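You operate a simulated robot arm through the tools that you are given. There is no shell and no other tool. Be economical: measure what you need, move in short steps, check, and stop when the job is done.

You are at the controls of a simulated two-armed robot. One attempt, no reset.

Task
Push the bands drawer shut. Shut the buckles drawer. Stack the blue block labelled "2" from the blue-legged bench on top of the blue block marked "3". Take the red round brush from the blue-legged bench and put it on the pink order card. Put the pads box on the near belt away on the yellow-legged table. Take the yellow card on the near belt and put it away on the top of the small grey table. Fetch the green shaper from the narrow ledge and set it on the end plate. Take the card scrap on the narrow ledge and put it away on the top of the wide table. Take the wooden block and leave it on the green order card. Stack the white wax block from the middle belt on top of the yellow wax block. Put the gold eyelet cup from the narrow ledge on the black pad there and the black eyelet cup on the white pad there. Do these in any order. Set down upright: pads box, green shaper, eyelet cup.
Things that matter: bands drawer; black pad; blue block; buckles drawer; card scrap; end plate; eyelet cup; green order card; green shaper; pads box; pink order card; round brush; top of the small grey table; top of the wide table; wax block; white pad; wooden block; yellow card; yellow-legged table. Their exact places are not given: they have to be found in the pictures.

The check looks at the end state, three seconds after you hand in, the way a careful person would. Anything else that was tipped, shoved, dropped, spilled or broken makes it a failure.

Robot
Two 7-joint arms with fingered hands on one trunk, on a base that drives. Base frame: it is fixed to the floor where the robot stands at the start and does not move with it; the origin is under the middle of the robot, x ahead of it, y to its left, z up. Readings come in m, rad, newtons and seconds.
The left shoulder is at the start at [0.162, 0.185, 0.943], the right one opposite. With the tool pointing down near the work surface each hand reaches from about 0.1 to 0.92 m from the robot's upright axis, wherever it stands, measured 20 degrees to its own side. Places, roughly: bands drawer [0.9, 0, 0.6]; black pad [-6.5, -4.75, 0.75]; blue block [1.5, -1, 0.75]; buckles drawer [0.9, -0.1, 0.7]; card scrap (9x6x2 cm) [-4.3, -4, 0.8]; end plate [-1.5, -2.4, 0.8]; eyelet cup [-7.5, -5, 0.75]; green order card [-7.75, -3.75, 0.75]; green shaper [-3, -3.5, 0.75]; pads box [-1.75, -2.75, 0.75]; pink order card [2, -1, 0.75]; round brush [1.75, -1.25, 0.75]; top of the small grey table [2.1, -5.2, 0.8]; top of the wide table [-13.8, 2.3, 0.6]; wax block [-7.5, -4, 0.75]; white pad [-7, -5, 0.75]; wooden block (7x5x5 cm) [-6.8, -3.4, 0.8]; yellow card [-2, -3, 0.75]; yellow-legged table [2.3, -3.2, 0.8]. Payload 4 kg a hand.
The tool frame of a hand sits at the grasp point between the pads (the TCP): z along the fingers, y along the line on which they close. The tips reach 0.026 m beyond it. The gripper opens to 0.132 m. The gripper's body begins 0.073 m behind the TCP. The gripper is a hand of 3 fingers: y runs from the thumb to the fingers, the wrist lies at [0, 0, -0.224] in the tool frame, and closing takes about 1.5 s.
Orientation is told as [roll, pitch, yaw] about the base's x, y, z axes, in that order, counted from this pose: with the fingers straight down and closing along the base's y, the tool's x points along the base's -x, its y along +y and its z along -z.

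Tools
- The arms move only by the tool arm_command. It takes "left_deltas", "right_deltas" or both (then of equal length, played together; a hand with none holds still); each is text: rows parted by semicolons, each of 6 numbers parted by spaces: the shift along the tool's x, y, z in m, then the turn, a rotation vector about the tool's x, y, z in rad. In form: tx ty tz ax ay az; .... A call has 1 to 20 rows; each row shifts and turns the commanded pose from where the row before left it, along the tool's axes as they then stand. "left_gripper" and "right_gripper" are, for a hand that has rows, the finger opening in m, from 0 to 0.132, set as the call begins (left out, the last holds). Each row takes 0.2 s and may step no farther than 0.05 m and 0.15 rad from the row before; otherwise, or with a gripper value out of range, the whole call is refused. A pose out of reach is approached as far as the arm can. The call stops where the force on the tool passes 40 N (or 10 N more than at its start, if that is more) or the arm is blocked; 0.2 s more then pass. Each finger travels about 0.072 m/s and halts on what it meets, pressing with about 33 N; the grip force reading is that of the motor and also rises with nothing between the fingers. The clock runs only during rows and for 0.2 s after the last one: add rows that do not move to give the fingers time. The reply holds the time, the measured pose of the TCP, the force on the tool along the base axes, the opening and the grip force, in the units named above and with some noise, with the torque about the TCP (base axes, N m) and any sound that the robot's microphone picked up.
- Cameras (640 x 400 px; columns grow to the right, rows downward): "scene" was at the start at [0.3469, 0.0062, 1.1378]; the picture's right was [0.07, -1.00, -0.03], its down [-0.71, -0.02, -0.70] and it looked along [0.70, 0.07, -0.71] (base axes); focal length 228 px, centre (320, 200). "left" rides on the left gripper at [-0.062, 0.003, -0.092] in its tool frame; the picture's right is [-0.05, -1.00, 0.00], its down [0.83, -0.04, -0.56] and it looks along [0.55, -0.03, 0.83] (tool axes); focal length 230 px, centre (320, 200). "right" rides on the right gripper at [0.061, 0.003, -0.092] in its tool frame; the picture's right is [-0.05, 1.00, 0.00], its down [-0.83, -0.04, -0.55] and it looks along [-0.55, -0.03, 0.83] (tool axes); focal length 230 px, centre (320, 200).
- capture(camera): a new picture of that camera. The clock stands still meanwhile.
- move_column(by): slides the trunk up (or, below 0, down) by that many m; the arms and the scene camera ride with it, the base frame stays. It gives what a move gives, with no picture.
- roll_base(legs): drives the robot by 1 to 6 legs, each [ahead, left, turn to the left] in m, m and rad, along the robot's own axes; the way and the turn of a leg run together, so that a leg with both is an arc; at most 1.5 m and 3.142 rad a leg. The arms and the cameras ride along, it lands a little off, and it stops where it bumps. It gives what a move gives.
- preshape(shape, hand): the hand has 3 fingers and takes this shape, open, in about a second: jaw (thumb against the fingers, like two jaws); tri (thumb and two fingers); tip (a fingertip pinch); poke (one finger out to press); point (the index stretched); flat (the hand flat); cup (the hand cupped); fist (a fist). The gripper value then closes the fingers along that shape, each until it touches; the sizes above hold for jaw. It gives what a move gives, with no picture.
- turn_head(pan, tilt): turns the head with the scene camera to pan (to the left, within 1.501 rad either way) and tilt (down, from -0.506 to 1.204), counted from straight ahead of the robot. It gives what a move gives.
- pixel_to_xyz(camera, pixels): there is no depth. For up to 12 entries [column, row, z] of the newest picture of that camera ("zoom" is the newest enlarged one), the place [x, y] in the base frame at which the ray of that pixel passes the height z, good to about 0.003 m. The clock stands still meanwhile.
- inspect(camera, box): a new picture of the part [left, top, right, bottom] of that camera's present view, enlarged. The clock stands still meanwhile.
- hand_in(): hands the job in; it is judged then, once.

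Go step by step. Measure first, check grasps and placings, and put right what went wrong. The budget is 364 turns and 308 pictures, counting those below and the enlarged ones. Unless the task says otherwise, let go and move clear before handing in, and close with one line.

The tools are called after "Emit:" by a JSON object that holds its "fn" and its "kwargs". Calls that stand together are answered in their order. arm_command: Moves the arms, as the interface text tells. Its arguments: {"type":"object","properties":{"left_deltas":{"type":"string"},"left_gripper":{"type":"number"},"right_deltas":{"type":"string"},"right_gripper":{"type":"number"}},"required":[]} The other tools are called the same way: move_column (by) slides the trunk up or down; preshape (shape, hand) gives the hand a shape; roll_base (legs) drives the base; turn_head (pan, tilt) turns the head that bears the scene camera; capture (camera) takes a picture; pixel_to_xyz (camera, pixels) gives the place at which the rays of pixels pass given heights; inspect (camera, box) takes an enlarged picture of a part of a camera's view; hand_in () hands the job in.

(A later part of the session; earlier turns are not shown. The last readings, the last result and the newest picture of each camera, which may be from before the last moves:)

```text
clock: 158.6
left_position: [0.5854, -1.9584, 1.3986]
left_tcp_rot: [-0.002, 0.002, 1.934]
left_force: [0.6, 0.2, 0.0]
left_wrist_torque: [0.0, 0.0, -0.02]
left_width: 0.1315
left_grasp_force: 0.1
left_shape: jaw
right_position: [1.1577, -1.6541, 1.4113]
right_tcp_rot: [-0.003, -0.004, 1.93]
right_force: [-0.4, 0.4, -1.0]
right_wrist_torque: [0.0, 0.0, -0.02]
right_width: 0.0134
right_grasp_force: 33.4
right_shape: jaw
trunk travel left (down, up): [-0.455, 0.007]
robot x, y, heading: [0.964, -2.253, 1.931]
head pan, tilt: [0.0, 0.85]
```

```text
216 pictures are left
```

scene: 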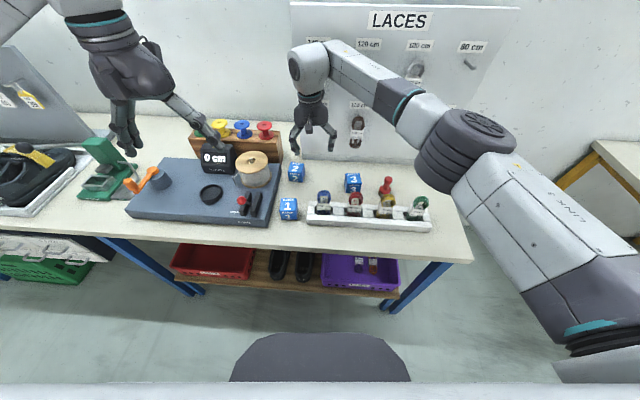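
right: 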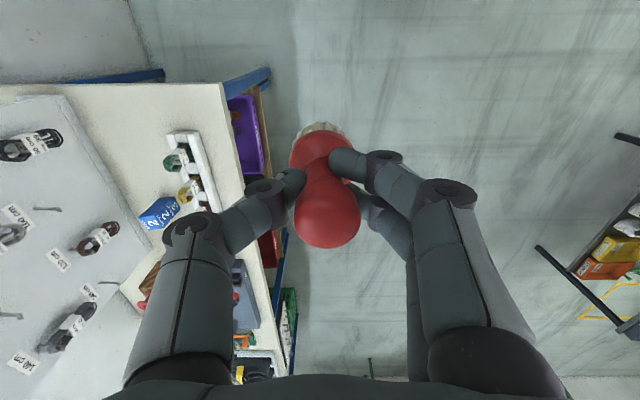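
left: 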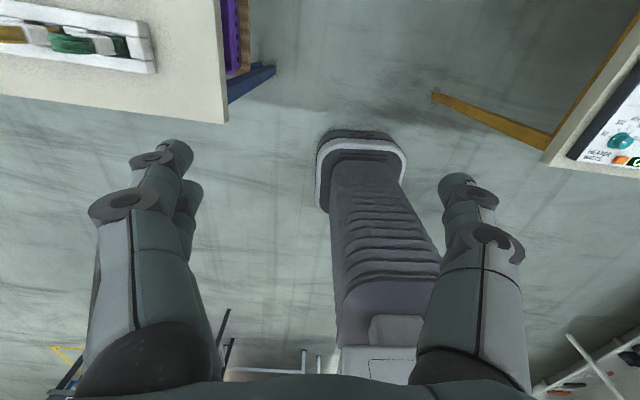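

Robot is at the gap line. Extend the hand ahead and up to z≈1.45 before sliding right over the board.

Emit:
{"fn": "arm_command", "kwargs": {"right_deltas": "-0.035 0.012 -0.005 0 0 0;-0.035 0.012 -0.005 0 0 0;-0.035 0.012 -0.005 0 0 0;-0.035 0.012 -0.005 0 0 0;-0.035 0.012 -0.005 0 0 0;-0.035 0.012 -0.005 0 0 0;-0.035 0.012 -0.005 0 0 0;-0.03 0.012 -0.005 0 0 0;0 0 0 0 0 0"}}

Emit:
{"fn": "capture", "kwargs": {"camera": "right"}}

```text
clock: 160.6
left_position: [0.5851, -1.9588, 1.3982]
left_tcp_rot: [-0.002, -0.001, 1.934]
left_force: [-0.4, 0.5, -0.2]
left_wrist_torque: [-0.02, 0.02, 0.01]
left_width: 0.132
left_grasp_force: 0.1
left_shape: jaw
right_position: [1.0279, -1.5039, 1.4371]
right_tcp_rot: [-0.004, -0.003, 1.931]
right_force: [0.0, 0.7, -0.8]
right_wrist_torque: [-0.04, -0.04, -0.05]
right_width: 0.0133
right_grasp_force: 32.8
right_shape: jaw
right hand out of reach, approached as far as the arm can: row 6, 7, 8
trunk travel left (down, up): [-0.455, 0.007]
robot x, y, heading: [0.963, -2.2579, 1.934]
head pan, tilt: [0.0, 0.85]
```

```text
215 pictures are left
```

right: 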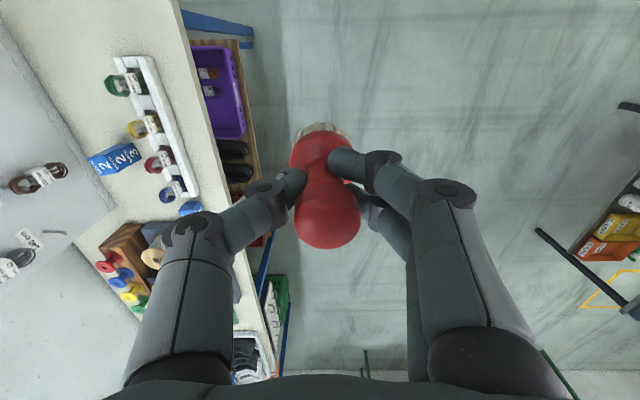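

The arm's reach there is 0.68 ahead at z 1.437. Before passing above the board I must measure its top height.

Emit:
{"fn": "turn_head", "kwargs": {"pan": -0.7, "tilt": 0.3}}

Emit:
{"fn": "capture", "kwargs": {"camera": "scene"}}

```text
clock: 161.7
left_position: [0.5853, -1.9582, 1.3975]
left_tcp_rot: [-0.003, 0.0, 1.935]
left_force: [0.7, 0.4, -0.5]
left_wrist_torque: [0.03, 0.01, -0.01]
left_width: 0.132
left_grasp_force: 0.0
left_shape: jaw
right_position: [1.0303, -1.5047, 1.4375]
right_tcp_rot: [-0.004, -0.004, 1.93]
right_force: [0.2, 0.7, -0.4]
right_wrist_torque: [0.01, 0.03, 0.0]
right_width: 0.0132
right_grasp_force: 33.4
right_shape: jaw
trunk travel left (down, up): [-0.455, 0.007]
robot x, y, heading: [0.9656, -2.2541, 1.932]
head pan, tilt: [-0.7, 0.3]
```

```text
214 pictures are left
```

scene: 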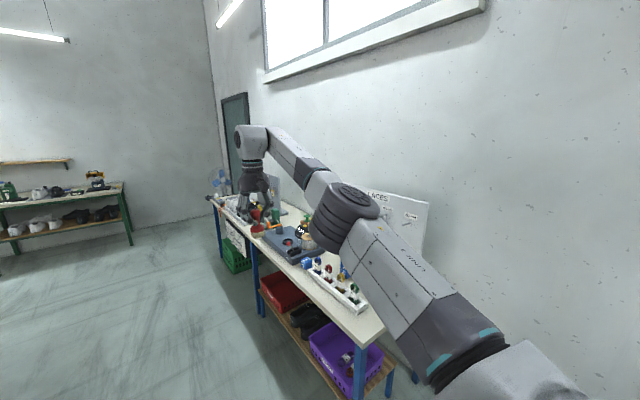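

Emit:
{"fn": "pixel_to_xyz", "kwargs": {"camera": "scene", "pixels": [[428, 203, 1.2], [428, 203, 1.25], [428, 203, 1.3], [428, 203, 1.35]]}}

```text
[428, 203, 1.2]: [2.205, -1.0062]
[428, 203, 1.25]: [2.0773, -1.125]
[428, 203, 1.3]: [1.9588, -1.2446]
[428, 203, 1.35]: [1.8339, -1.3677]
```

Board top ≈1.35 m; the brush bottom is at 1.367. I'll pull in and rise for more margin.

Emit:
{"fn": "arm_command", "kwargs": {"right_deltas": "0.038 0 -0.012 0 0 0;0.038 0 -0.012 0 0 0;0.038 0 -0.012 0 0 0;0.038 0 -0.012 0 0 0;0 0 0 0 0 0"}}

```text
clock: 162.9
left_position: [0.5854, -1.9576, 1.3999]
left_tcp_rot: [-0.002, -0.001, 1.934]
left_force: [-0.7, 0.2, -0.1]
left_wrist_torque: [0.02, -0.01, 0.03]
left_width: 0.1319
left_grasp_force: 0.1
left_shape: jaw
right_position: [1.0854, -1.6451, 1.4851]
right_tcp_rot: [-0.002, -0.004, 1.929]
right_force: [0.9, 0.4, -0.6]
right_wrist_torque: [-0.02, 0.02, 0.0]
right_width: 0.0135
right_grasp_force: 32.7
right_shape: jaw
trunk travel left (down, up): [-0.455, 0.007]
robot x, y, heading: [0.9622, -2.2552, 1.928]
head pan, tilt: [-0.7, 0.3]
```

Emit:
{"fn": "arm_command", "kwargs": {"right_deltas": "-0.04 0 0 0 0 0;-0.04 0 0 0 0 0;0 0 0 0 0 0"}}

Emit:
{"fn": "roll_base", "kwargs": {"legs": [[0.0, -0.55, 0]]}}

Emit:
{"fn": "turn_head", "kwargs": {"pan": -0.5, "tilt": 0.5}}

Emit:
{"fn": "capture", "kwargs": {"camera": "scene"}}

```text
clock: 163.7
left_position: [0.587, -1.9585, 1.3985]
left_tcp_rot: [-0.003, -0.001, 1.934]
left_force: [-0.2, 0.4, 0.5]
left_wrist_torque: [0.01, 0.02, 0.02]
left_width: 0.1319
left_grasp_force: 0.1
left_shape: jaw
right_position: [1.0546, -1.5708, 1.4863]
right_tcp_rot: [-0.004, -0.006, 1.932]
right_force: [-1.2, 0.1, 0.6]
right_wrist_torque: [0.02, 0.01, -0.02]
right_width: 0.0132
right_grasp_force: 33.3
right_shape: jaw
trunk travel left (down, up): [-0.455, 0.007]
robot x, y, heading: [0.9618, -2.2561, 1.93]
head pan, tilt: [-0.7, 0.3]
```

```text
clock: 166.9
left_position: [1.0943, -1.7658, 1.3975]
left_tcp_rot: [-0.004, 0.0, 1.943]
left_force: [0.6, -1.0, 0.0]
left_wrist_torque: [0.0, 0.01, 0.01]
left_width: 0.1319
left_grasp_force: 0.2
left_shape: jaw
right_position: [1.5598, -1.3737, 1.4861]
right_tcp_rot: [-0.006, -0.003, 1.94]
right_force: [0.2, 0.2, -0.8]
right_wrist_torque: [0.02, -0.01, -0.02]
right_width: 0.013
right_grasp_force: 33.3
right_shape: jaw
trunk travel left (down, up): [-0.455, 0.007]
robot x, y, heading: [1.4772, -2.0569, 1.942]
head pan, tilt: [-0.7, 0.3]
```

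```text
clock: 167.6
left_position: [1.0959, -1.7655, 1.3975]
left_tcp_rot: [-0.001, 0.001, 1.945]
left_force: [-0.1, 0.6, 0.5]
left_wrist_torque: [0.02, 0.0, -0.02]
left_width: 0.1318
left_grasp_force: 0.0
left_shape: jaw
right_position: [1.5613, -1.3732, 1.4849]
right_tcp_rot: [-0.003, -0.005, 1.94]
right_force: [0.4, 0.2, -0.9]
right_wrist_torque: [-0.02, 0.0, 0.01]
right_width: 0.0134
right_grasp_force: 32.8
right_shape: jaw
trunk travel left (down, up): [-0.455, 0.007]
robot x, y, heading: [1.4769, -2.0594, 1.94]
head pan, tilt: [-0.499, 0.499]
```

```text
213 pictures are left
```

scene: 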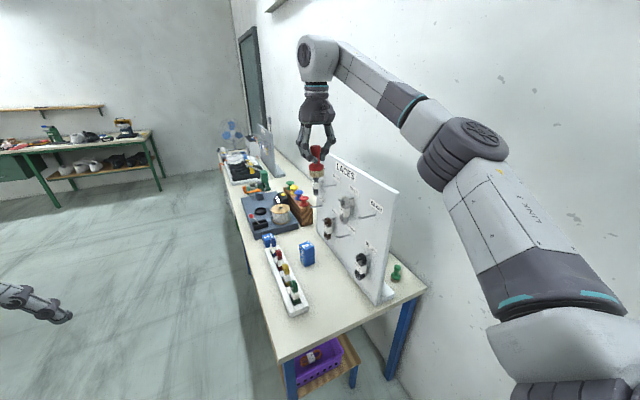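

The elbow bulges to the right, so I'd rather enter the strip from the board's open end with the hand low and out to the right. First retract the hand toward the gap and lower the trunk.

Emit:
{"fn": "arm_command", "kwargs": {"right_deltas": "0.035 -0.026 0 0 0 0;0.035 -0.026 0 0 0 0;0.035 -0.026 0 0 0 0;0.035 -0.026 0 0 0 0;0.035 -0.026 0 0 0 0;0.035 -0.026 0 0 0 0;0.035 -0.026 0 0 0 0;0.035 -0.026 0 0 0 0;0 0 0 0 0 0"}}

Emit:
{"fn": "move_column", "kwargs": {"by": -0.2}}

Emit:
{"fn": "arm_command", "kwargs": {"right_deltas": "0 0 0.04 0 0 0;0 0 0.04 0 0 0;0 0 0.04 0 0 0;0 0 0.04 0 0 0;0 0 0.04 0 0 0;0 0 0 0 0 0"}}

Emit:
{"fn": "turn_head", "kwargs": {"pan": -0.7, "tilt": 0.55}}

Emit:
{"fn": "capture", "kwargs": {"camera": "scene"}}

```text
clock: 169.6
left_position: [1.0957, -1.7669, 1.3984]
left_tcp_rot: [-0.002, -0.001, 1.944]
left_force: [-0.3, -1.4, 1.2]
left_wrist_torque: [0.0, 0.0, -0.01]
left_width: 0.1319
left_grasp_force: 0.0
left_shape: jaw
right_position: [1.823, -1.5103, 1.4745]
right_tcp_rot: [-0.005, -0.005, 1.942]
right_force: [-0.4, -1.2, -0.4]
right_wrist_torque: [-0.01, 0.03, 0.03]
right_width: 0.0132
right_grasp_force: 33.2
right_shape: jaw
right hand out of reach, approached as far as the arm can: row 7, 8
trunk travel left (down, up): [-0.455, 0.007]
robot x, y, heading: [1.4772, -2.0621, 1.938]
head pan, tilt: [-0.499, 0.499]
```

```text
clock: 171.8
left_position: [1.0979, -1.7669, 1.1994]
left_tcp_rot: [-0.001, -0.002, 1.944]
left_force: [0.4, -0.2, -0.3]
left_wrist_torque: [0.0, 0.01, 0.0]
left_width: 0.1322
left_grasp_force: 0.1
left_shape: jaw
right_position: [1.8095, -1.4753, 1.225]
right_tcp_rot: [-0.004, 0.104, 1.94]
right_force: [0.2, 0.0, -0.5]
right_wrist_torque: [0.01, -0.01, -0.01]
right_width: 0.0131
right_grasp_force: 33.0
right_shape: jaw
trunk travel left (down, up): [-0.255, 0.207]
robot x, y, heading: [1.4771, -2.059, 1.936]
head pan, tilt: [-0.499, 0.499]
```

```text
clock: 173.2
left_position: [1.0953, -1.7661, 1.1969]
left_tcp_rot: [-0.001, 0.002, 1.942]
left_force: [-0.6, 0.4, 0.6]
left_wrist_torque: [-0.02, 0.0, 0.0]
left_width: 0.132
left_grasp_force: 0.1
left_shape: jaw
right_position: [1.8186, -1.4928, 1.0253]
right_tcp_rot: [-0.004, 0.103, 1.942]
right_force: [0.0, 1.2, -0.2]
right_wrist_torque: [0.03, -0.01, 0.01]
right_width: 0.0131
right_grasp_force: 32.7
right_shape: jaw
trunk travel left (down, up): [-0.255, 0.207]
robot x, y, heading: [1.4759, -2.0611, 1.944]
head pan, tilt: [-0.499, 0.499]
```

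```text
clock: 173.9
left_position: [1.0973, -1.7659, 1.1969]
left_tcp_rot: [-0.001, -0.001, 1.944]
left_force: [0.3, 0.5, 0.4]
left_wrist_torque: [0.0, -0.01, -0.02]
left_width: 0.1319
left_grasp_force: 0.1
left_shape: jaw
right_position: [1.8186, -1.4946, 1.025]
right_tcp_rot: [-0.003, 0.103, 1.941]
right_force: [-0.9, 0.5, -1.3]
right_wrist_torque: [0.0, 0.01, 0.04]
right_width: 0.0131
right_grasp_force: 33.1
right_shape: jaw
trunk travel left (down, up): [-0.255, 0.207]
robot x, y, heading: [1.4751, -2.0612, 1.938]
head pan, tilt: [-0.7, 0.55]
```

```text
212 pictures are left
```

scene: 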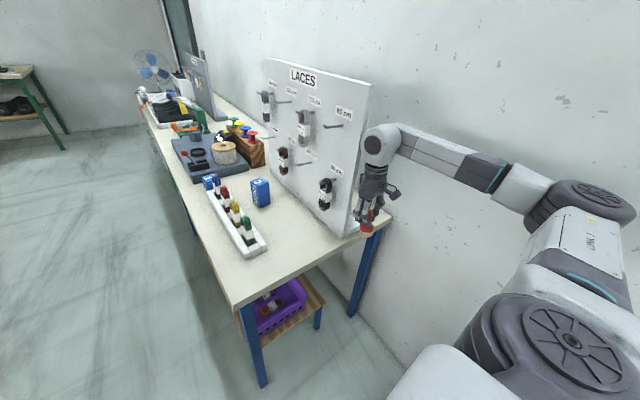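

The hand is just outside the board's end at z 1.025. Fix the slight tilt, raise 3 cm, and slide the base right 0.2 m to line up with the strip.

Emit:
{"fn": "arm_command", "kwargs": {"right_deltas": "0 0 -0.02 0 -0.103 0;0 0 -0.02 0 0 0;0 0 0 0 0 0"}}

Emit:
{"fn": "roll_base", "kwargs": {"legs": [[0, -0.19, 0]]}}

Emit:
{"fn": "capture", "kwargs": {"camera": "right"}}

Emit:
{"fn": "capture", "kwargs": {"camera": "scene"}}

```text
clock: 174.7
left_position: [1.0967, -1.7647, 1.1991]
left_tcp_rot: [-0.002, 0.001, 1.944]
left_force: [-0.4, -0.6, 0.4]
left_wrist_torque: [-0.01, -0.01, 0.0]
left_width: 0.1319
left_grasp_force: 0.0
left_shape: jaw
right_position: [1.8176, -1.4922, 1.0638]
right_tcp_rot: [-0.002, 0.001, 1.941]
right_force: [-1.7, -0.2, -0.1]
right_wrist_torque: [0.0, 0.0, 0.01]
right_width: 0.013
right_grasp_force: 33.0
right_shape: jaw
trunk travel left (down, up): [-0.255, 0.207]
robot x, y, heading: [1.477, -2.0602, 1.941]
head pan, tilt: [-0.7, 0.55]
```

```text
clock: 176.3
left_position: [1.2356, -1.7157, 1.1941]
left_tcp_rot: [-0.031, -0.002, 1.953]
left_force: [0.4, -0.2, 0.1]
left_wrist_torque: [-0.04, 0.01, -0.01]
left_width: 0.132
left_grasp_force: 0.0
left_shape: jaw
right_position: [1.9522, -1.4354, 1.0804]
right_tcp_rot: [-0.033, 0.004, 1.965]
right_force: [-0.2, -0.2, -1.2]
right_wrist_torque: [0.0, 0.01, 0.02]
right_width: 0.0131
right_grasp_force: 32.8
right_shape: jaw
trunk travel left (down, up): [-0.255, 0.207]
robot x, y, heading: [1.6468, -1.9881, 1.951]
head pan, tilt: [-0.7, 0.55]
```

```text
211 pictures are left
```

right: 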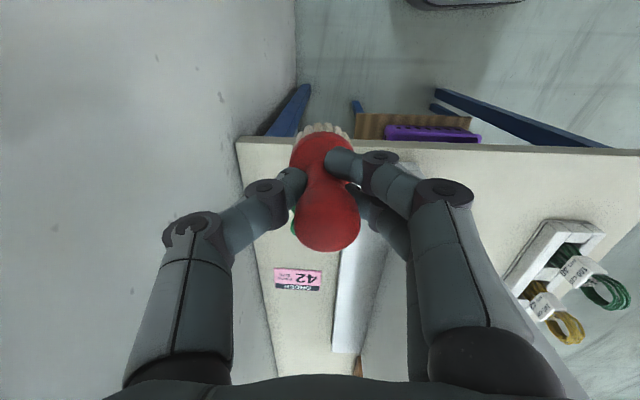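

```text
210 pictures are left
```

scene: 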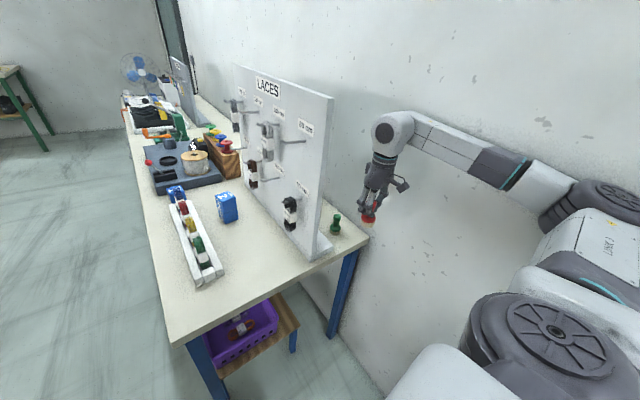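

The full pink card is visible at (298,280). My elbow is just touching the wall, so back left 4 cm and measure the card.

Emit:
{"fn": "roll_base", "kwargs": {"legs": [[0, 0.045, 0]]}}

Emit:
{"fn": "inspect", "kwargs": {"camera": "right", "box": [220, 200, 420, 325]}}

```text
clock: 177.2
left_position: [1.2311, -1.7119, 1.1995]
left_tcp_rot: [0.008, 0.001, 1.95]
left_force: [-0.8, -0.4, 1.0]
left_wrist_torque: [0.01, -0.02, 0.0]
left_width: 0.1319
left_grasp_force: 0.2
left_shape: jaw
right_position: [1.9452, -1.4358, 1.0588]
right_tcp_rot: [0.005, 0.006, 1.962]
right_force: [0.5, -0.7, -0.5]
right_wrist_torque: [0.0, 0.01, 0.03]
right_width: 0.013
right_grasp_force: 32.6
right_shape: jaw
trunk travel left (down, up): [-0.255, 0.207]
robot x, y, heading: [1.6034, -2.0071, 1.948]
head pan, tilt: [-0.7, 0.55]
```

```text
3.20 times, centred on (320, 262) of right
```

zoom: 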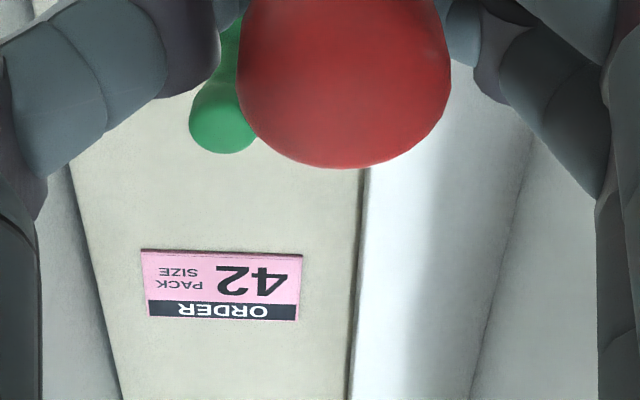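

Emit:
{"fn": "pixel_to_xyz", "kwargs": {"camera": "zoom", "pixels": [[222, 285, 0.842], [143, 250, 0.842], [302, 255, 0.842], [147, 315, 0.842], [296, 320, 0.842], [365, 180, 0.85], [350, 390, 0.85], [75, 190, 0.84], [118, 390, 0.84], [222, 140, 0.93]]}}

```text
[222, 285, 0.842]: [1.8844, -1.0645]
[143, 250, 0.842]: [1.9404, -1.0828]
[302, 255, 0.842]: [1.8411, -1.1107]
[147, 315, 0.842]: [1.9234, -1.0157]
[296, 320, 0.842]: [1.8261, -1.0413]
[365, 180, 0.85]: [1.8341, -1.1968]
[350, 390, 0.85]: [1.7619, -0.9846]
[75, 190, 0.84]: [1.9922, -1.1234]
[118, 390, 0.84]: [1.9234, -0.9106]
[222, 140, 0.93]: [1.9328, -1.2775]
```

Card centre (1.884,-1.064), about 10×7 cm. I'll aim at (1.871,-1.066). Drive ahead 0.12 first (brush passes above the green one), then check.

Emit:
{"fn": "roll_base", "kwargs": {"legs": [[0.12, 0, 0]]}}

Emit:
{"fn": "capture", "kwargs": {"camera": "right"}}

Emit:
{"fn": "capture", "kwargs": {"camera": "scene"}}

```text
clock: 178.4
left_position: [1.1878, -1.6012, 1.2006]
left_tcp_rot: [0.007, -0.003, 1.952]
left_force: [0.4, 0.1, -0.1]
left_wrist_torque: [-0.03, 0.0, -0.02]
left_width: 0.1322
left_grasp_force: 0.2
left_shape: jaw
right_position: [1.9022, -1.3246, 1.0577]
right_tcp_rot: [0.007, 0.007, 1.961]
right_force: [-0.2, 0.9, -1.5]
right_wrist_torque: [-0.01, -0.02, -0.03]
right_width: 0.0131
right_grasp_force: 32.4
right_shape: jaw
trunk travel left (down, up): [-0.255, 0.207]
robot x, y, heading: [1.5613, -1.8968, 1.951]
head pan, tilt: [-0.7, 0.55]
```

```text
208 pictures are left
```

right: 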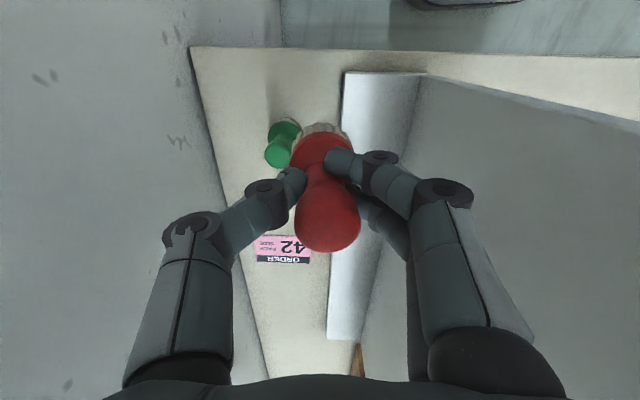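

```text
207 pictures are left
```

scene: 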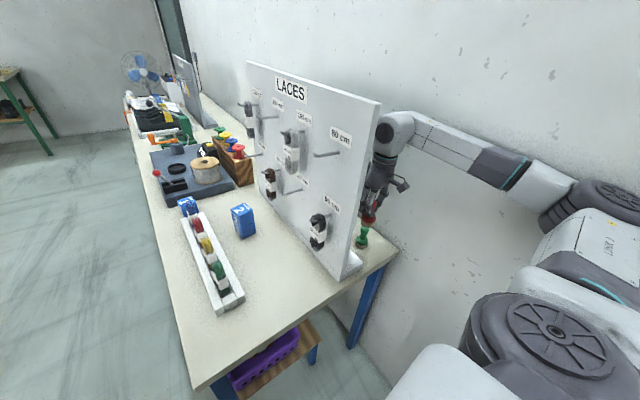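

Good clearance. Extend the hand 0.25 ahead and 0.07 right, to above the card.

Emit:
{"fn": "arm_command", "kwargs": {"right_deltas": "-0.0314 -0.0087 0 0 0 0;-0.0314 -0.0087 0 0 0 0;-0.0314 -0.0087 0 0 0 0;-0.0314 -0.0087 0 0 0 0;-0.0314 -0.0087 0 0 0 0;-0.0314 -0.0087 0 0 0 0;-0.0314 -0.0087 0 0 0 0;-0.0314 -0.0087 0 0 0 0;0 0 0 0 0 0"}}

Emit:
{"fn": "capture", "kwargs": {"camera": "right"}}

Emit:
{"fn": "capture", "kwargs": {"camera": "scene"}}

```text
clock: 180.4
left_position: [1.1871, -1.6, 1.2019]
left_tcp_rot: [0.009, -0.001, 1.952]
left_force: [0.1, -0.4, -0.4]
left_wrist_torque: [0.03, 0.02, -0.02]
left_width: 0.1319
left_grasp_force: 0.1
left_shape: jaw
right_position: [1.8701, -1.0656, 1.0539]
right_tcp_rot: [0.006, 0.007, 1.962]
right_force: [0.3, -0.5, -0.5]
right_wrist_torque: [0.0, 0.0, 0.0]
right_width: 0.0131
right_grasp_force: 33.0
right_shape: jaw
trunk travel left (down, up): [-0.255, 0.207]
robot x, y, heading: [1.5587, -1.8993, 1.951]
head pan, tilt: [-0.7, 0.55]
```

```text
206 pictures are left
```

right: 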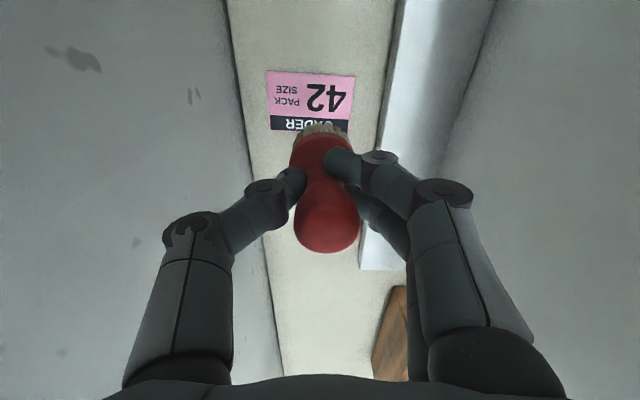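

```text
205 pictures are left
```

scene: 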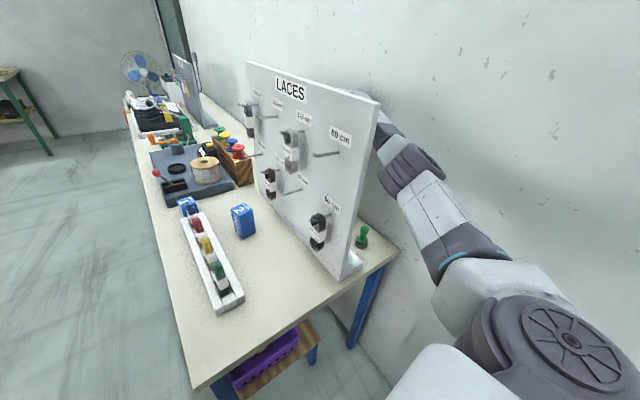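

Reached. Re-measure the card from this view.

Emit:
{"fn": "pixel_to_xyz", "kwargs": {"camera": "right", "pixels": [[311, 101, 0.842], [265, 71, 0.842], [355, 77, 0.842], [270, 129, 0.842], [348, 131, 0.842]]}}

```text
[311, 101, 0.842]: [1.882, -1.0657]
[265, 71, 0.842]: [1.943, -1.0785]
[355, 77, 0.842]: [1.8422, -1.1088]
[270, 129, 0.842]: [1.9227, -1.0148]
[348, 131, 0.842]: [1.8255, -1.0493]
```

Card centre (1.882,-1.066) confirmed; lower onto it.

Emit:
{"fn": "arm_command", "kwargs": {"right_deltas": "0 -0.007 0.03 0 0 0;0 0 0.035 0 0 0;0 0 0.035 0 0 0;0 0 0.03 0 0 0;0 0 0.006 0 0 0;0 0 0.004 0 0 0;0 0 0.004 0 0 0;0 0 0 0 0 0"}}

Emit:
{"fn": "capture", "kwargs": {"camera": "right"}}

```text
clock: 182.2
left_position: [1.1867, -1.6008, 1.1998]
left_tcp_rot: [0.006, -0.002, 1.951]
left_force: [-0.6, 0.0, -0.6]
left_wrist_torque: [0.0, -0.01, -0.01]
left_width: 0.132
left_grasp_force: 0.0
left_shape: jaw
right_position: [1.8749, -1.0647, 0.9112]
right_tcp_rot: [0.002, 0.006, 1.962]
right_force: [0.0, -0.1, -0.2]
right_wrist_torque: [-0.01, -0.02, 0.0]
right_width: 0.0131
right_grasp_force: 33.5
right_shape: jaw
trunk travel left (down, up): [-0.255, 0.207]
robot x, y, heading: [1.562, -1.8976, 1.95]
head pan, tilt: [-0.7, 0.55]
```

```text
204 pictures are left
```

right: 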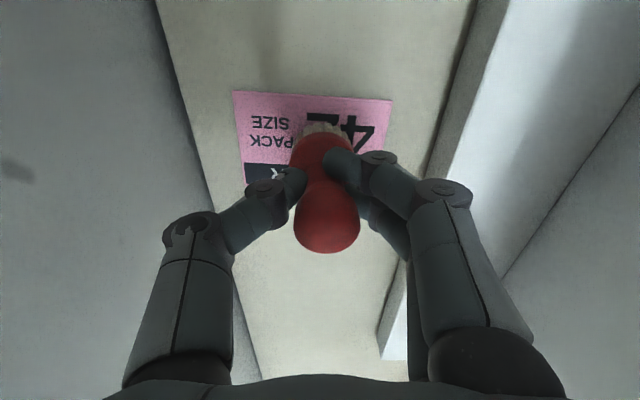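

Over the card and nearly touching. Ease down to contact, open, and lift.

Emit:
{"fn": "arm_command", "kwargs": {"right_deltas": "0 0 0.003 0 0 0;0 0 0.002 0 0 0;0 0 0 0 0 0"}}

Emit:
{"fn": "arm_command", "kwargs": {"right_deltas": "0 0 0 0 0 0;0 0 0 0 0 0;0 0 0 0 0 0;0 0 0 0 0 0", "right_gripper": 0.055}}

Emit:
{"fn": "capture", "kwargs": {"camera": "right"}}

```text
clock: 183.0
left_position: [1.1866, -1.6028, 1.2009]
left_tcp_rot: [0.007, -0.002, 1.949]
left_force: [-0.5, 0.0, 0.1]
left_wrist_torque: [0.0, 0.0, 0.01]
left_width: 0.1321
left_grasp_force: 0.1
left_shape: jaw
right_position: [1.8757, -1.0659, 0.9075]
right_tcp_rot: [0.006, 0.004, 1.96]
right_force: [2.5, -0.9, 7.5]
right_wrist_torque: [0.05, 0.05, -0.03]
right_width: 0.0132
right_grasp_force: 33.4
right_shape: jaw
trunk travel left (down, up): [-0.255, 0.207]
robot x, y, heading: [1.5586, -1.893, 1.948]
head pan, tilt: [-0.7, 0.55]
```

```text
clock: 184.0
left_position: [1.1873, -1.6011, 1.1999]
left_tcp_rot: [0.007, 0.001, 1.951]
left_force: [-0.2, 0.2, 0.0]
left_wrist_torque: [0.01, 0.01, 0.01]
left_width: 0.1319
left_grasp_force: 0.1
left_shape: jaw
right_position: [1.8758, -1.065, 0.9062]
right_tcp_rot: [0.003, 0.008, 1.961]
right_force: [0.4, -0.5, -0.4]
right_wrist_torque: [0.0, 0.0, 0.01]
right_width: 0.0547
right_grasp_force: 0.1
right_shape: jaw
trunk travel left (down, up): [-0.255, 0.207]
robot x, y, heading: [1.56, -1.8917, 1.941]
head pan, tilt: [-0.7, 0.55]
```

```text
203 pictures are left
```

right: 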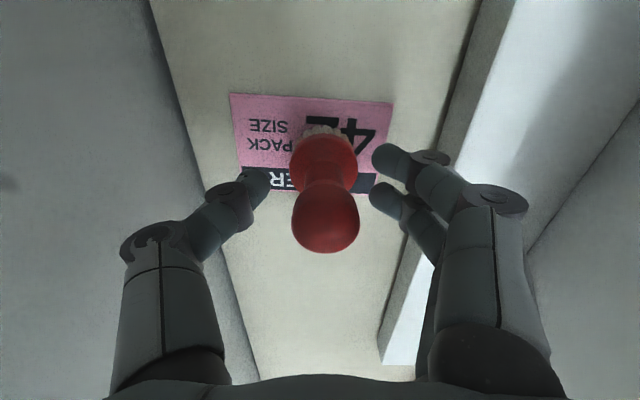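

The brush stands on the card. Lift and retreat along the same way.

Emit:
{"fn": "arm_command", "kwargs": {"right_deltas": "0 0 -0.03 0 0 0;0 0 -0.04 0 0 0;0 0 -0.04 0 0 0;0 0 -0.04 0 0 0;0.0314 0.0087 0 0 0 0;0.0314 0.0087 0 0 0 0;0.0314 0.0087 0 0 0 0;0.0314 0.0087 0 0 0 0;0.0314 0.0087 0 0 0 0;0.0314 0.0087 0 0 0 0;0.0314 0.0087 0 0 0 0;0.0314 0.0087 0 0 0 0;0 0 0 0 0 0"}}

Emit:
{"fn": "capture", "kwargs": {"camera": "right"}}

Emit:
{"fn": "roll_base", "kwargs": {"legs": [[-0.13, 0, 0], [0, 0.8, 0]]}}

```text
clock: 186.8
left_position: [1.1871, -1.6004, 1.1991]
left_tcp_rot: [0.007, 0.0, 1.951]
left_force: [-0.4, 0.3, -0.2]
left_wrist_torque: [0.0, -0.01, -0.02]
left_width: 0.1318
left_grasp_force: 0.1
left_shape: jaw
right_position: [1.9092, -1.3219, 1.0587]
right_tcp_rot: [0.005, 0.008, 1.962]
right_force: [0.5, 0.9, -0.6]
right_wrist_torque: [-0.01, 0.01, -0.04]
right_width: 0.0547
right_grasp_force: 0.0
right_shape: jaw
trunk travel left (down, up): [-0.255, 0.207]
robot x, y, heading: [1.5575, -1.8939, 1.946]
head pan, tilt: [-0.7, 0.55]
```

```text
202 pictures are left
```

right: 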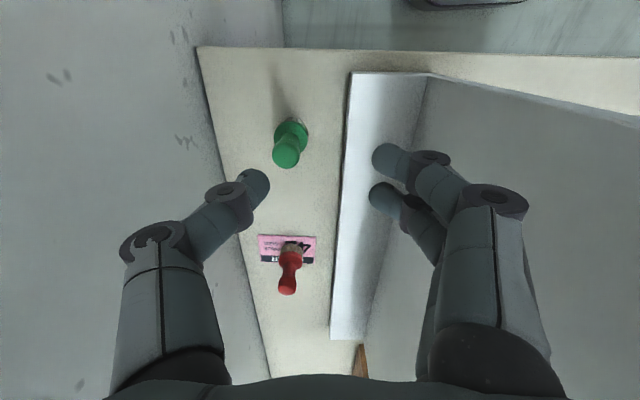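

```text
clock: 191.9
left_position: [0.5036, -2.0063, 1.1997]
left_tcp_rot: [0.007, -0.002, 1.945]
left_force: [0.8, -0.2, -0.2]
left_wrist_torque: [0.02, 0.02, 0.01]
left_width: 0.1319
left_grasp_force: 0.0
left_shape: jaw
right_position: [1.2277, -1.7317, 1.0586]
right_tcp_rot: [0.005, 0.007, 1.956]
right_force: [0.0, -0.7, 0.9]
right_wrist_torque: [0.02, 0.0, 0.01]
right_width: 0.0547
right_grasp_force: 0.0
right_shape: jaw
trunk travel left (down, up): [-0.255, 0.207]
robot x, y, heading: [0.8745, -2.3024, 1.944]
head pan, tilt: [-0.7, 0.55]
```

Brush placed on the pink card. Next: the near belt to the rear. Turn and look.

Emit:
{"fn": "arm_command", "kwargs": {"right_deltas": "0.02 0.03 -0.02 0 0 0;0.02 0.03 -0.02 0 0 0;0 0.03 -0.02 0 0 0;0 0.03 -0.02 0 0 0;0 0 0 0 0 0", "right_gripper": 0.13}}

Emit:
{"fn": "roll_base", "kwargs": {"legs": [[0, 0, 1.3]]}}

Emit:
{"fn": "turn_head", "kwargs": {"pan": 0, "tilt": 0.3}}

Emit:
{"fn": "capture", "kwargs": {"camera": "scene"}}

```text
clock: 193.1
left_position: [0.5044, -2.007, 1.2011]
left_tcp_rot: [0.007, -0.003, 1.945]
left_force: [-0.2, -0.5, 0.2]
left_wrist_torque: [0.01, -0.01, 0.0]
left_width: 0.1321
left_grasp_force: 0.1
left_shape: jaw
right_position: [1.132, -1.8137, 1.1391]
right_tcp_rot: [0.004, 0.006, 1.955]
right_force: [0.8, 0.5, 1.0]
right_wrist_torque: [0.01, 0.01, 0.01]
right_width: 0.1298
right_grasp_force: 0.1
right_shape: jaw
trunk travel left (down, up): [-0.255, 0.207]
robot x, y, heading: [0.8726, -2.3045, 1.935]
head pan, tilt: [-0.7, 0.55]
```

```text
clock: 196.7
left_position: [0.4902, -2.5817, 1.201]
left_tcp_rot: [0.008, -0.001, -3.033]
left_force: [0.4, -0.3, 0.1]
left_wrist_torque: [0.0, -0.01, -0.01]
left_width: 0.1317
left_grasp_force: 0.0
left_shape: jaw
right_position: [0.4705, -1.9258, 1.1403]
right_tcp_rot: [0.007, 0.009, -3.023]
right_force: [0.8, -0.8, -0.2]
right_wrist_torque: [0.0, 0.06, -0.03]
right_width: 0.1296
right_grasp_force: 0.1
right_shape: jaw
trunk travel left (down, up): [-0.255, 0.207]
robot x, y, heading: [0.8726, -2.3044, -3.034]
head pan, tilt: [-0.7, 0.55]
```

```text
clock: 197.8
left_position: [0.4905, -2.5821, 1.1997]
left_tcp_rot: [0.008, -0.002, -3.036]
left_force: [0.3, -0.1, 0.0]
left_wrist_torque: [-0.01, -0.02, 0.0]
left_width: 0.1318
left_grasp_force: 0.0
left_shape: jaw
right_position: [0.4696, -1.9235, 1.1401]
right_tcp_rot: [0.005, 0.007, -3.023]
right_force: [-0.8, 0.7, 0.4]
right_wrist_torque: [0.01, 0.02, 0.01]
right_width: 0.1302
right_grasp_force: 0.1
right_shape: jaw
trunk travel left (down, up): [-0.255, 0.207]
robot x, y, heading: [0.8698, -2.3055, -3.038]
head pan, tilt: [0.0, 0.3]
```

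```text
201 pictures are left
```

scene: 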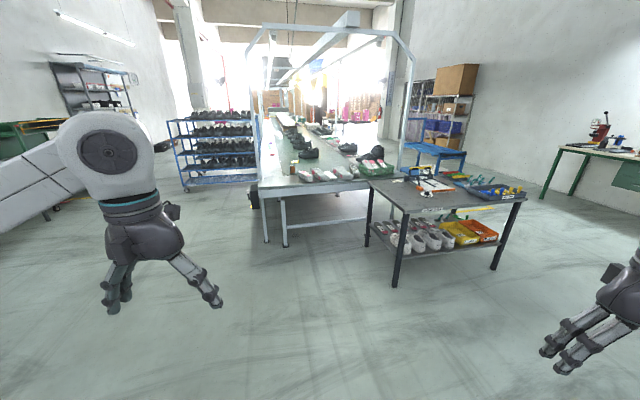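

The belt line lies ahead with its end at about (315,183), and a black-legged bench at its right. Zoom in.

Emit:
{"fn": "inspect", "kwargs": {"camera": "scene", "box": [230, 100, 550, 300]}}

Emit:
{"fn": "pixel_to_xyz", "kwargs": {"camera": "scene", "pixels": [[262, 188, 0.8], [371, 180, 0.8], [405, 210, 0.8], [525, 195, 0.8], [375, 180, 0.8], [480, 172, 0.8], [272, 130, 0.8]]}}

```text
2.00 times, centred on (390, 200) of scene
```

zoom: 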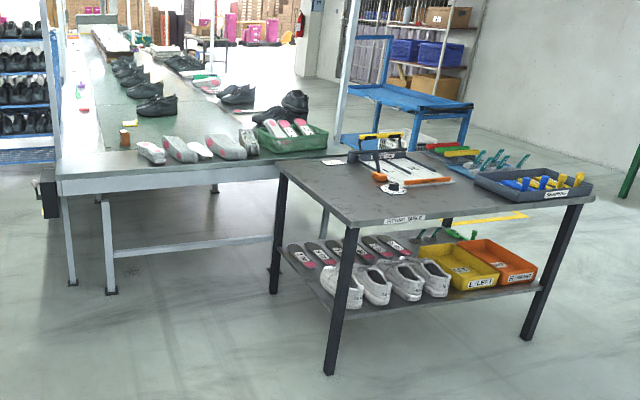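

```text
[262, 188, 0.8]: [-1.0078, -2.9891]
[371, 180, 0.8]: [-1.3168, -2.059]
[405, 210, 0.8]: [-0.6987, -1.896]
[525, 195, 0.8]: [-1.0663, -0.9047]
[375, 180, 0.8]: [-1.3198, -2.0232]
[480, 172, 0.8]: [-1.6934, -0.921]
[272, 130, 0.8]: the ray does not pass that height
```

The belt end is at x≈-1.1, y from -3.0 to -2.06. Drive toward its left side and look closer.

Emit:
{"fn": "roll_base", "kwargs": {"legs": [[0, 1.0, 0], [0.95, 0, 0.1]]}}

Emit:
{"fn": "turn_head", "kwargs": {"pan": -0.1, "tilt": 0.4}}

Emit:
{"fn": "capture", "kwargs": {"camera": "scene"}}

Emit:
{"fn": "inspect", "kwargs": {"camera": "scene", "box": [240, 80, 560, 280]}}

```text
clock: 207.5
left_position: [-0.3192, -3.7431, 1.2003]
left_tcp_rot: [0.007, -0.002, -2.939]
left_force: [0.1, -0.6, -0.4]
left_wrist_torque: [-0.02, 0.03, 0.02]
left_width: 0.1318
left_grasp_force: 0.1
left_shape: jaw
right_position: [-0.4036, -3.092, 1.1391]
right_tcp_rot: [0.006, 0.007, -2.925]
right_force: [0.3, 0.6, -0.5]
right_wrist_torque: [-0.06, -0.03, -0.01]
right_width: 0.1299
right_grasp_force: 0.1
right_shape: jaw
trunk travel left (down, up): [-0.255, 0.207]
robot x, y, heading: [0.0366, -3.4291, -2.94]
head pan, tilt: [0.0, 0.3]
```

```text
clock: 208.2
left_position: [-0.3198, -3.7429, 1.1997]
left_tcp_rot: [0.007, -0.002, -2.937]
left_force: [-0.4, 0.4, 0.3]
left_wrist_torque: [0.01, 0.01, -0.05]
left_width: 0.1317
left_grasp_force: 0.1
left_shape: jaw
right_position: [-0.4045, -3.0892, 1.1398]
right_tcp_rot: [0.004, 0.006, -2.925]
right_force: [-0.6, 0.0, 0.0]
right_wrist_torque: [0.0, 0.0, 0.01]
right_width: 0.13
right_grasp_force: 0.0
right_shape: jaw
trunk travel left (down, up): [-0.255, 0.207]
robot x, y, heading: [0.0363, -3.4314, -2.942]
head pan, tilt: [-0.099, 0.4]
```

```text
199 pictures are left
```

scene: 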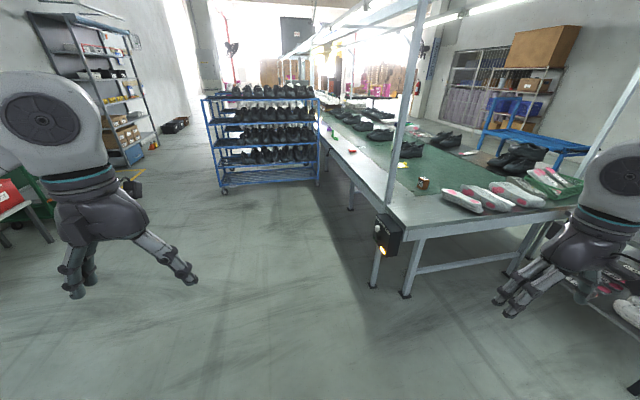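

```text
2.00 times, centred on (400, 180) of scene
```

zoom: 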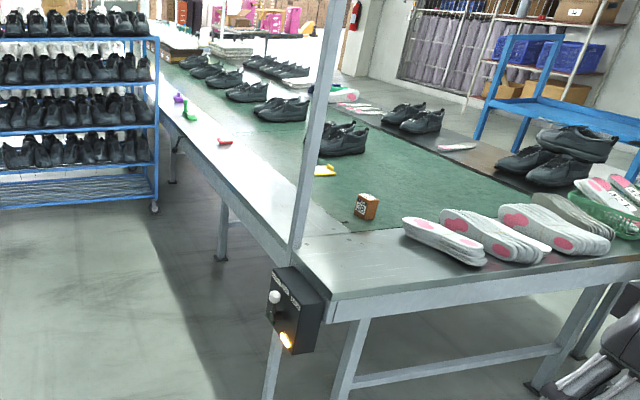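

I see the pads box (424,183), yellow card (402,165), green shaper (334,136), and items on the narrow ledge. Get their places.

Emit:
{"fn": "pixel_to_xyz", "kwargs": {"camera": "scene", "pixels": [[423, 187, 0.8], [402, 165, 0.8], [334, 138, 0.8], [352, 151, 0.8], [388, 222, 0.8], [322, 145, 0.8], [225, 190, 0.05], [318, 182, 0.05]]}}

Emit:
{"fn": "inspect", "kwargs": {"camera": "scene", "box": [310, 90, 470, 190]}}

```text
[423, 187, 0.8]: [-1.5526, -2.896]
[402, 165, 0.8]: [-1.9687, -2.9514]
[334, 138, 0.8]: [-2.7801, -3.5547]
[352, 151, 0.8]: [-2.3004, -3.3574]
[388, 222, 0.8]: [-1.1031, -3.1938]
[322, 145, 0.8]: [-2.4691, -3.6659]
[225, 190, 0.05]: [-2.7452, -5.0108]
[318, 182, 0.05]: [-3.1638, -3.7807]
```

```text
4.00 times, centred on (390, 140) of scene
```

zoom: 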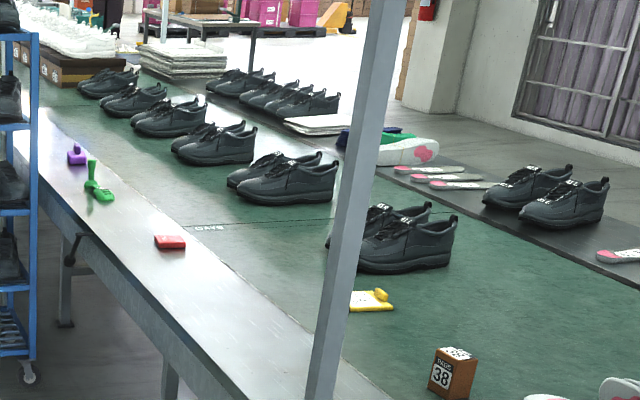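

Belt geometry: it runs at heading -2.81 with its left edge about 0.4 m from the box. I'll turn to face the belt from its left side and go along to the green shaper first.

Emit:
{"fn": "roll_base", "kwargs": {"legs": [[0, 0, -1.441], [0, 1.25, 0], [0, 1.2, 0]]}}

Emit:
{"fn": "turn_head", "kwargs": {"pan": 0.1, "tilt": 0.7}}

Emit:
{"fn": "capture", "kwargs": {"camera": "scene"}}

Emit:
{"fn": "capture", "kwargs": {"camera": "left"}}

```text
clock: 223.8
left_position: [-2.6616, -3.8783, 1.1995]
left_tcp_rot: [0.007, -0.002, 1.895]
left_force: [-0.5, 0.4, -0.3]
left_wrist_torque: [-0.03, -0.05, -0.04]
left_width: 0.1316
left_grasp_force: 0.1
left_shape: jaw
right_position: [-2.025, -3.7149, 1.139]
right_tcp_rot: [0.005, 0.008, 1.906]
right_force: [-0.5, 0.2, -0.1]
right_wrist_torque: [0.02, -0.03, -0.01]
right_width: 0.1296
right_grasp_force: 0.0
right_shape: jaw
trunk travel left (down, up): [-0.255, 0.207]
robot x, y, heading: [-2.303, -4.1935, 1.897]
head pan, tilt: [-0.099, 0.4]
```

```text
clock: 224.6
left_position: [-2.663, -3.8765, 1.1991]
left_tcp_rot: [0.008, -0.001, 1.895]
left_force: [0.1, 0.5, 0.2]
left_wrist_torque: [-0.02, 0.01, 0.01]
left_width: 0.132
left_grasp_force: 0.1
left_shape: jaw
right_position: [-2.0249, -3.7136, 1.1392]
right_tcp_rot: [0.005, 0.008, 1.906]
right_force: [-0.5, 0.2, -0.9]
right_wrist_torque: [0.0, 0.02, 0.01]
right_width: 0.1301
right_grasp_force: 0.3
right_shape: jaw
trunk travel left (down, up): [-0.255, 0.207]
robot x, y, heading: [-2.3084, -4.1916, 1.896]
head pan, tilt: [0.099, 0.7]
```

```text
196 pictures are left
```

scene: 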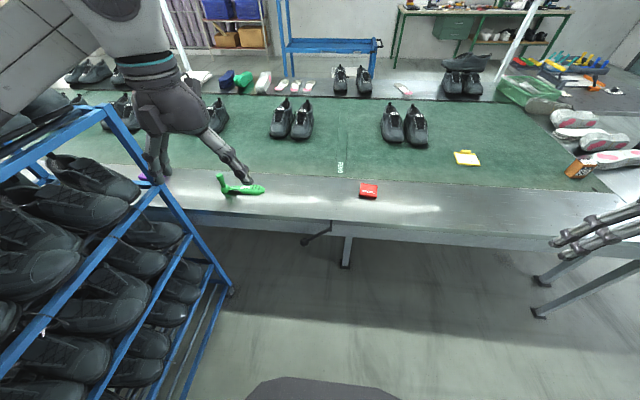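

```text
195 pictures are left
```

left: 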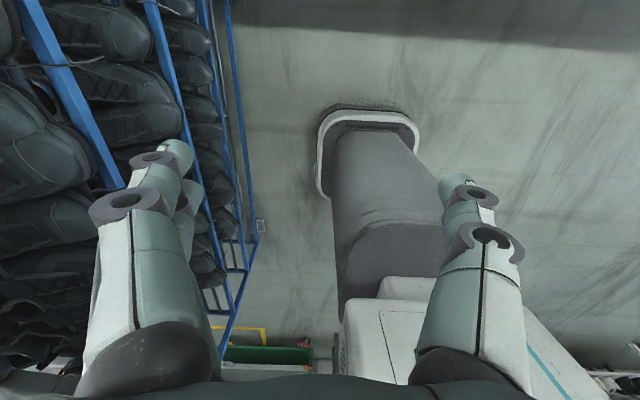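

The left hand is close to the shoe rack, so shift right. Also measure the shaper and others from here.

Emit:
{"fn": "pixel_to_xyz", "kwargs": {"camera": "scene", "pixels": [[243, 191, 0.8], [243, 191, 0.85], [220, 176, 0.9], [369, 196, 0.8], [466, 160, 0.8], [578, 176, 0.8], [640, 245, 0.8], [162, 213, 0.8]]}}

Emit:
{"fn": "roll_base", "kwargs": {"legs": [[0, -0.3, 0]]}}

Emit:
{"fn": "capture", "kwargs": {"camera": "scene"}}

Emit:
{"fn": "inspect", "kwargs": {"camera": "scene", "box": [120, 110, 360, 260]}}

```text
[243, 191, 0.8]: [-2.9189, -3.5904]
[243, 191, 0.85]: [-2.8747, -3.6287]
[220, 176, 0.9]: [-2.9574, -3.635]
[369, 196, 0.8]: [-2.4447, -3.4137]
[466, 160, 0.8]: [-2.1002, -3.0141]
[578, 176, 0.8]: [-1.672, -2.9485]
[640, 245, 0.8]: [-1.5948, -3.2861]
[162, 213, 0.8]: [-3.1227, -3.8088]
```

```text
clock: 226.6
left_position: [-2.3863, -3.7839, 1.2006]
left_tcp_rot: [0.007, -0.002, 1.897]
left_force: [0.2, 0.1, -0.4]
left_wrist_torque: [-0.01, 0.04, 0.01]
left_width: 0.1318
left_grasp_force: 0.1
left_shape: jaw
right_position: [-1.748, -3.6222, 1.141]
right_tcp_rot: [0.002, 0.006, 1.908]
right_force: [0.0, 0.7, -0.1]
right_wrist_torque: [-0.01, 0.0, -0.01]
right_width: 0.1299
right_grasp_force: 0.0
right_shape: jaw
trunk travel left (down, up): [-0.255, 0.207]
robot x, y, heading: [-2.0305, -4.0972, 1.891]
head pan, tilt: [0.099, 0.7]
```

```text
194 pictures are left
```

scene: 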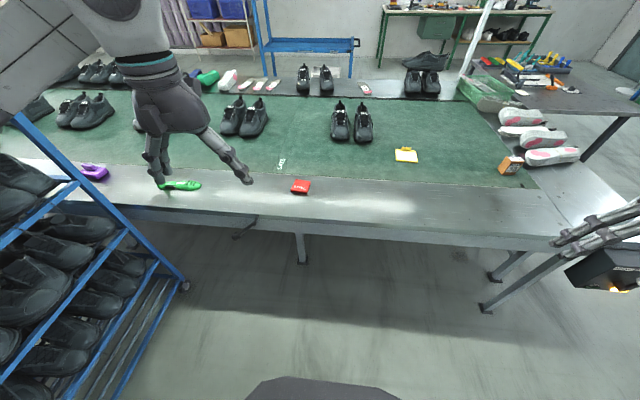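

```text
2.67 times, centred on (240, 185) of scene
```

zoom: 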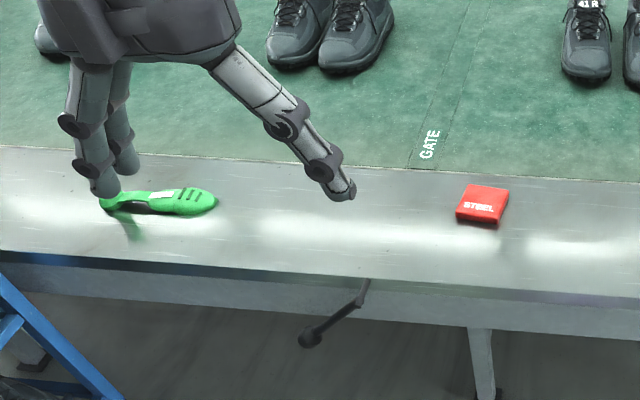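

The shaper lies with its post at the left end. I'll use the right arm, turning the robot left so the rack stays clear of the left arm.

Emit:
{"fn": "roll_base", "kwargs": {"legs": [[0.15, 0.08, 0], [0, 0, 1.08]]}}

Emit:
{"fn": "turn_head", "kwargs": {"pan": -0.3, "tilt": 0.8}}

Emit:
{"fn": "capture", "kwargs": {"camera": "scene"}}

Emit:
{"fn": "capture", "kwargs": {"camera": "right"}}

```text
clock: 230.8
left_position: [-2.5974, -4.1467, 1.2008]
left_tcp_rot: [0.007, -0.002, 2.97]
left_force: [-0.1, -0.8, -0.4]
left_wrist_torque: [0.01, -0.03, 0.0]
left_width: 0.132
left_grasp_force: 0.0
left_shape: jaw
right_position: [-2.437, -3.509, 1.1392]
right_tcp_rot: [0.006, 0.008, 2.982]
right_force: [0.2, 0.0, -0.3]
right_wrist_torque: [0.01, -0.02, 0.0]
right_width: 0.1297
right_grasp_force: 0.0
right_shape: jaw
trunk travel left (down, up): [-0.255, 0.207]
robot x, y, heading: [-2.1516, -3.9854, 2.963]
head pan, tilt: [0.099, 0.7]
```

```text
clock: 231.7
left_position: [-2.5973, -4.1463, 1.201]
left_tcp_rot: [0.007, 0.0, 2.97]
left_force: [-0.3, 0.0, -0.1]
left_wrist_torque: [0.0, -0.01, -0.01]
left_width: 0.132
left_grasp_force: 0.1
left_shape: jaw
right_position: [-2.4355, -3.5098, 1.14]
right_tcp_rot: [0.004, 0.007, 2.982]
right_force: [-1.0, 0.1, -0.3]
right_wrist_torque: [0.02, -0.03, 0.02]
right_width: 0.1299
right_grasp_force: 0.1
right_shape: jaw
trunk travel left (down, up): [-0.255, 0.207]
robot x, y, heading: [-2.149, -3.9825, 2.971]
head pan, tilt: [-0.3, 0.799]
```

```text
192 pictures are left
```

scene: 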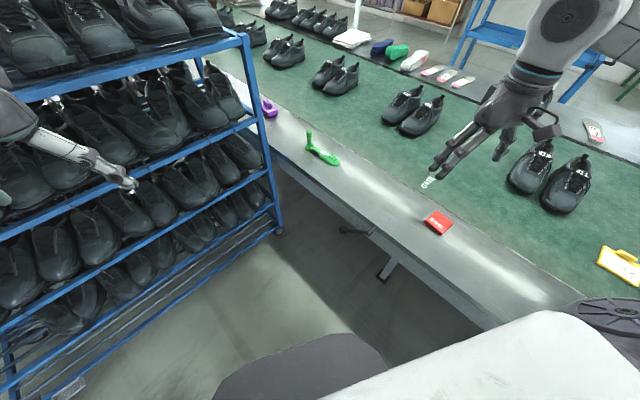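

```text
191 pictures are left
```

right: 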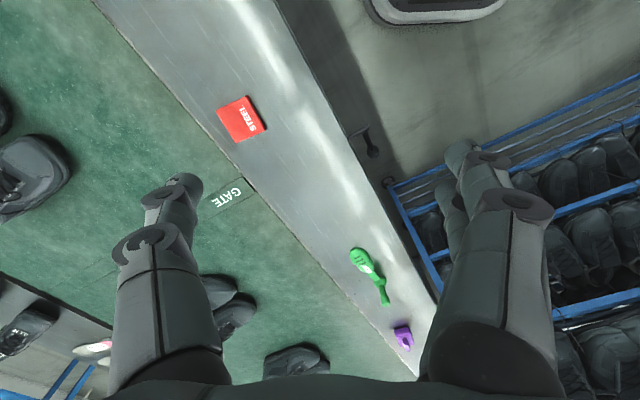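

Emit:
{"fn": "pixel_to_xyz", "kwargs": {"camera": "right", "pixels": [[359, 253, 0.8], [359, 253, 0.86], [378, 282, 0.82], [385, 303, 0.9], [385, 303, 0.95], [242, 118, 0.8], [242, 118, 0.86]]}}

Emit:
{"fn": "pixel_to_xyz", "kwargs": {"camera": "scene", "pixels": [[335, 160, 0.8], [335, 160, 0.86], [310, 150, 0.82], [308, 131, 0.9], [308, 131, 0.95], [439, 222, 0.8], [439, 222, 0.86]]}}

Emit:
{"fn": "inspect", "kwargs": {"camera": "scene", "box": [250, 90, 410, 190]}}

Emit:
{"fn": "inspect", "kwargs": {"camera": "right", "box": [300, 220, 460, 320]}}

```text
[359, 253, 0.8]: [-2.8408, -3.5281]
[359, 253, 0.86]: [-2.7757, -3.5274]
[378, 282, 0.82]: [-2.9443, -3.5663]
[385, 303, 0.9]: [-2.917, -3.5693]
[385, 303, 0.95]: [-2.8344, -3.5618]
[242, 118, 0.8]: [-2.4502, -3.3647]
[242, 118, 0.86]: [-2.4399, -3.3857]
```

```text
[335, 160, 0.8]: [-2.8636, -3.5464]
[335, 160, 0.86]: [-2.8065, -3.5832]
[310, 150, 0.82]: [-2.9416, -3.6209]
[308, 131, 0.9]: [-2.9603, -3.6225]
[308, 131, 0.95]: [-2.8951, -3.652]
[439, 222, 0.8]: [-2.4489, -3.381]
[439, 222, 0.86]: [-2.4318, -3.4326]
```

```text
4.00 times, centred on (330, 140) of scene
```

zoom: 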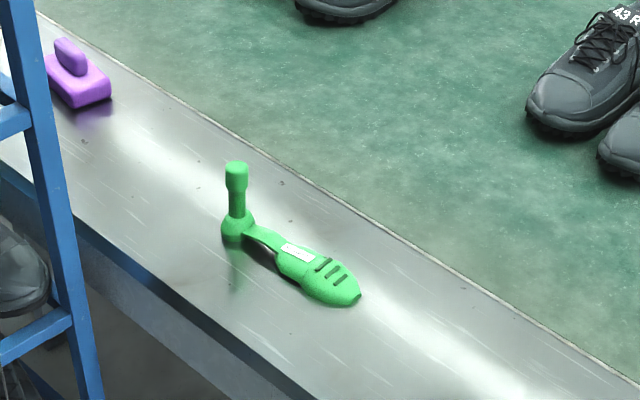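

```text
4.00 times, centred on (380, 270) of right
```

zoom: 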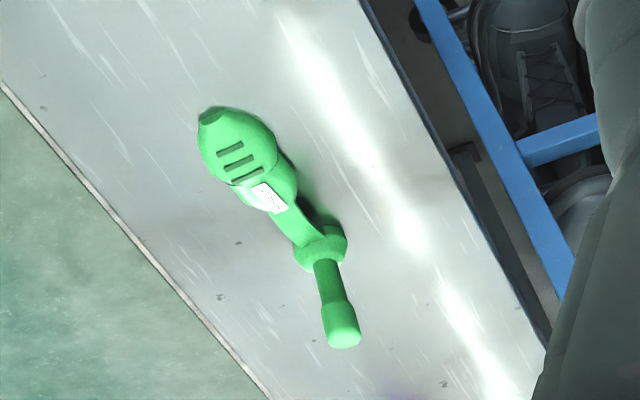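

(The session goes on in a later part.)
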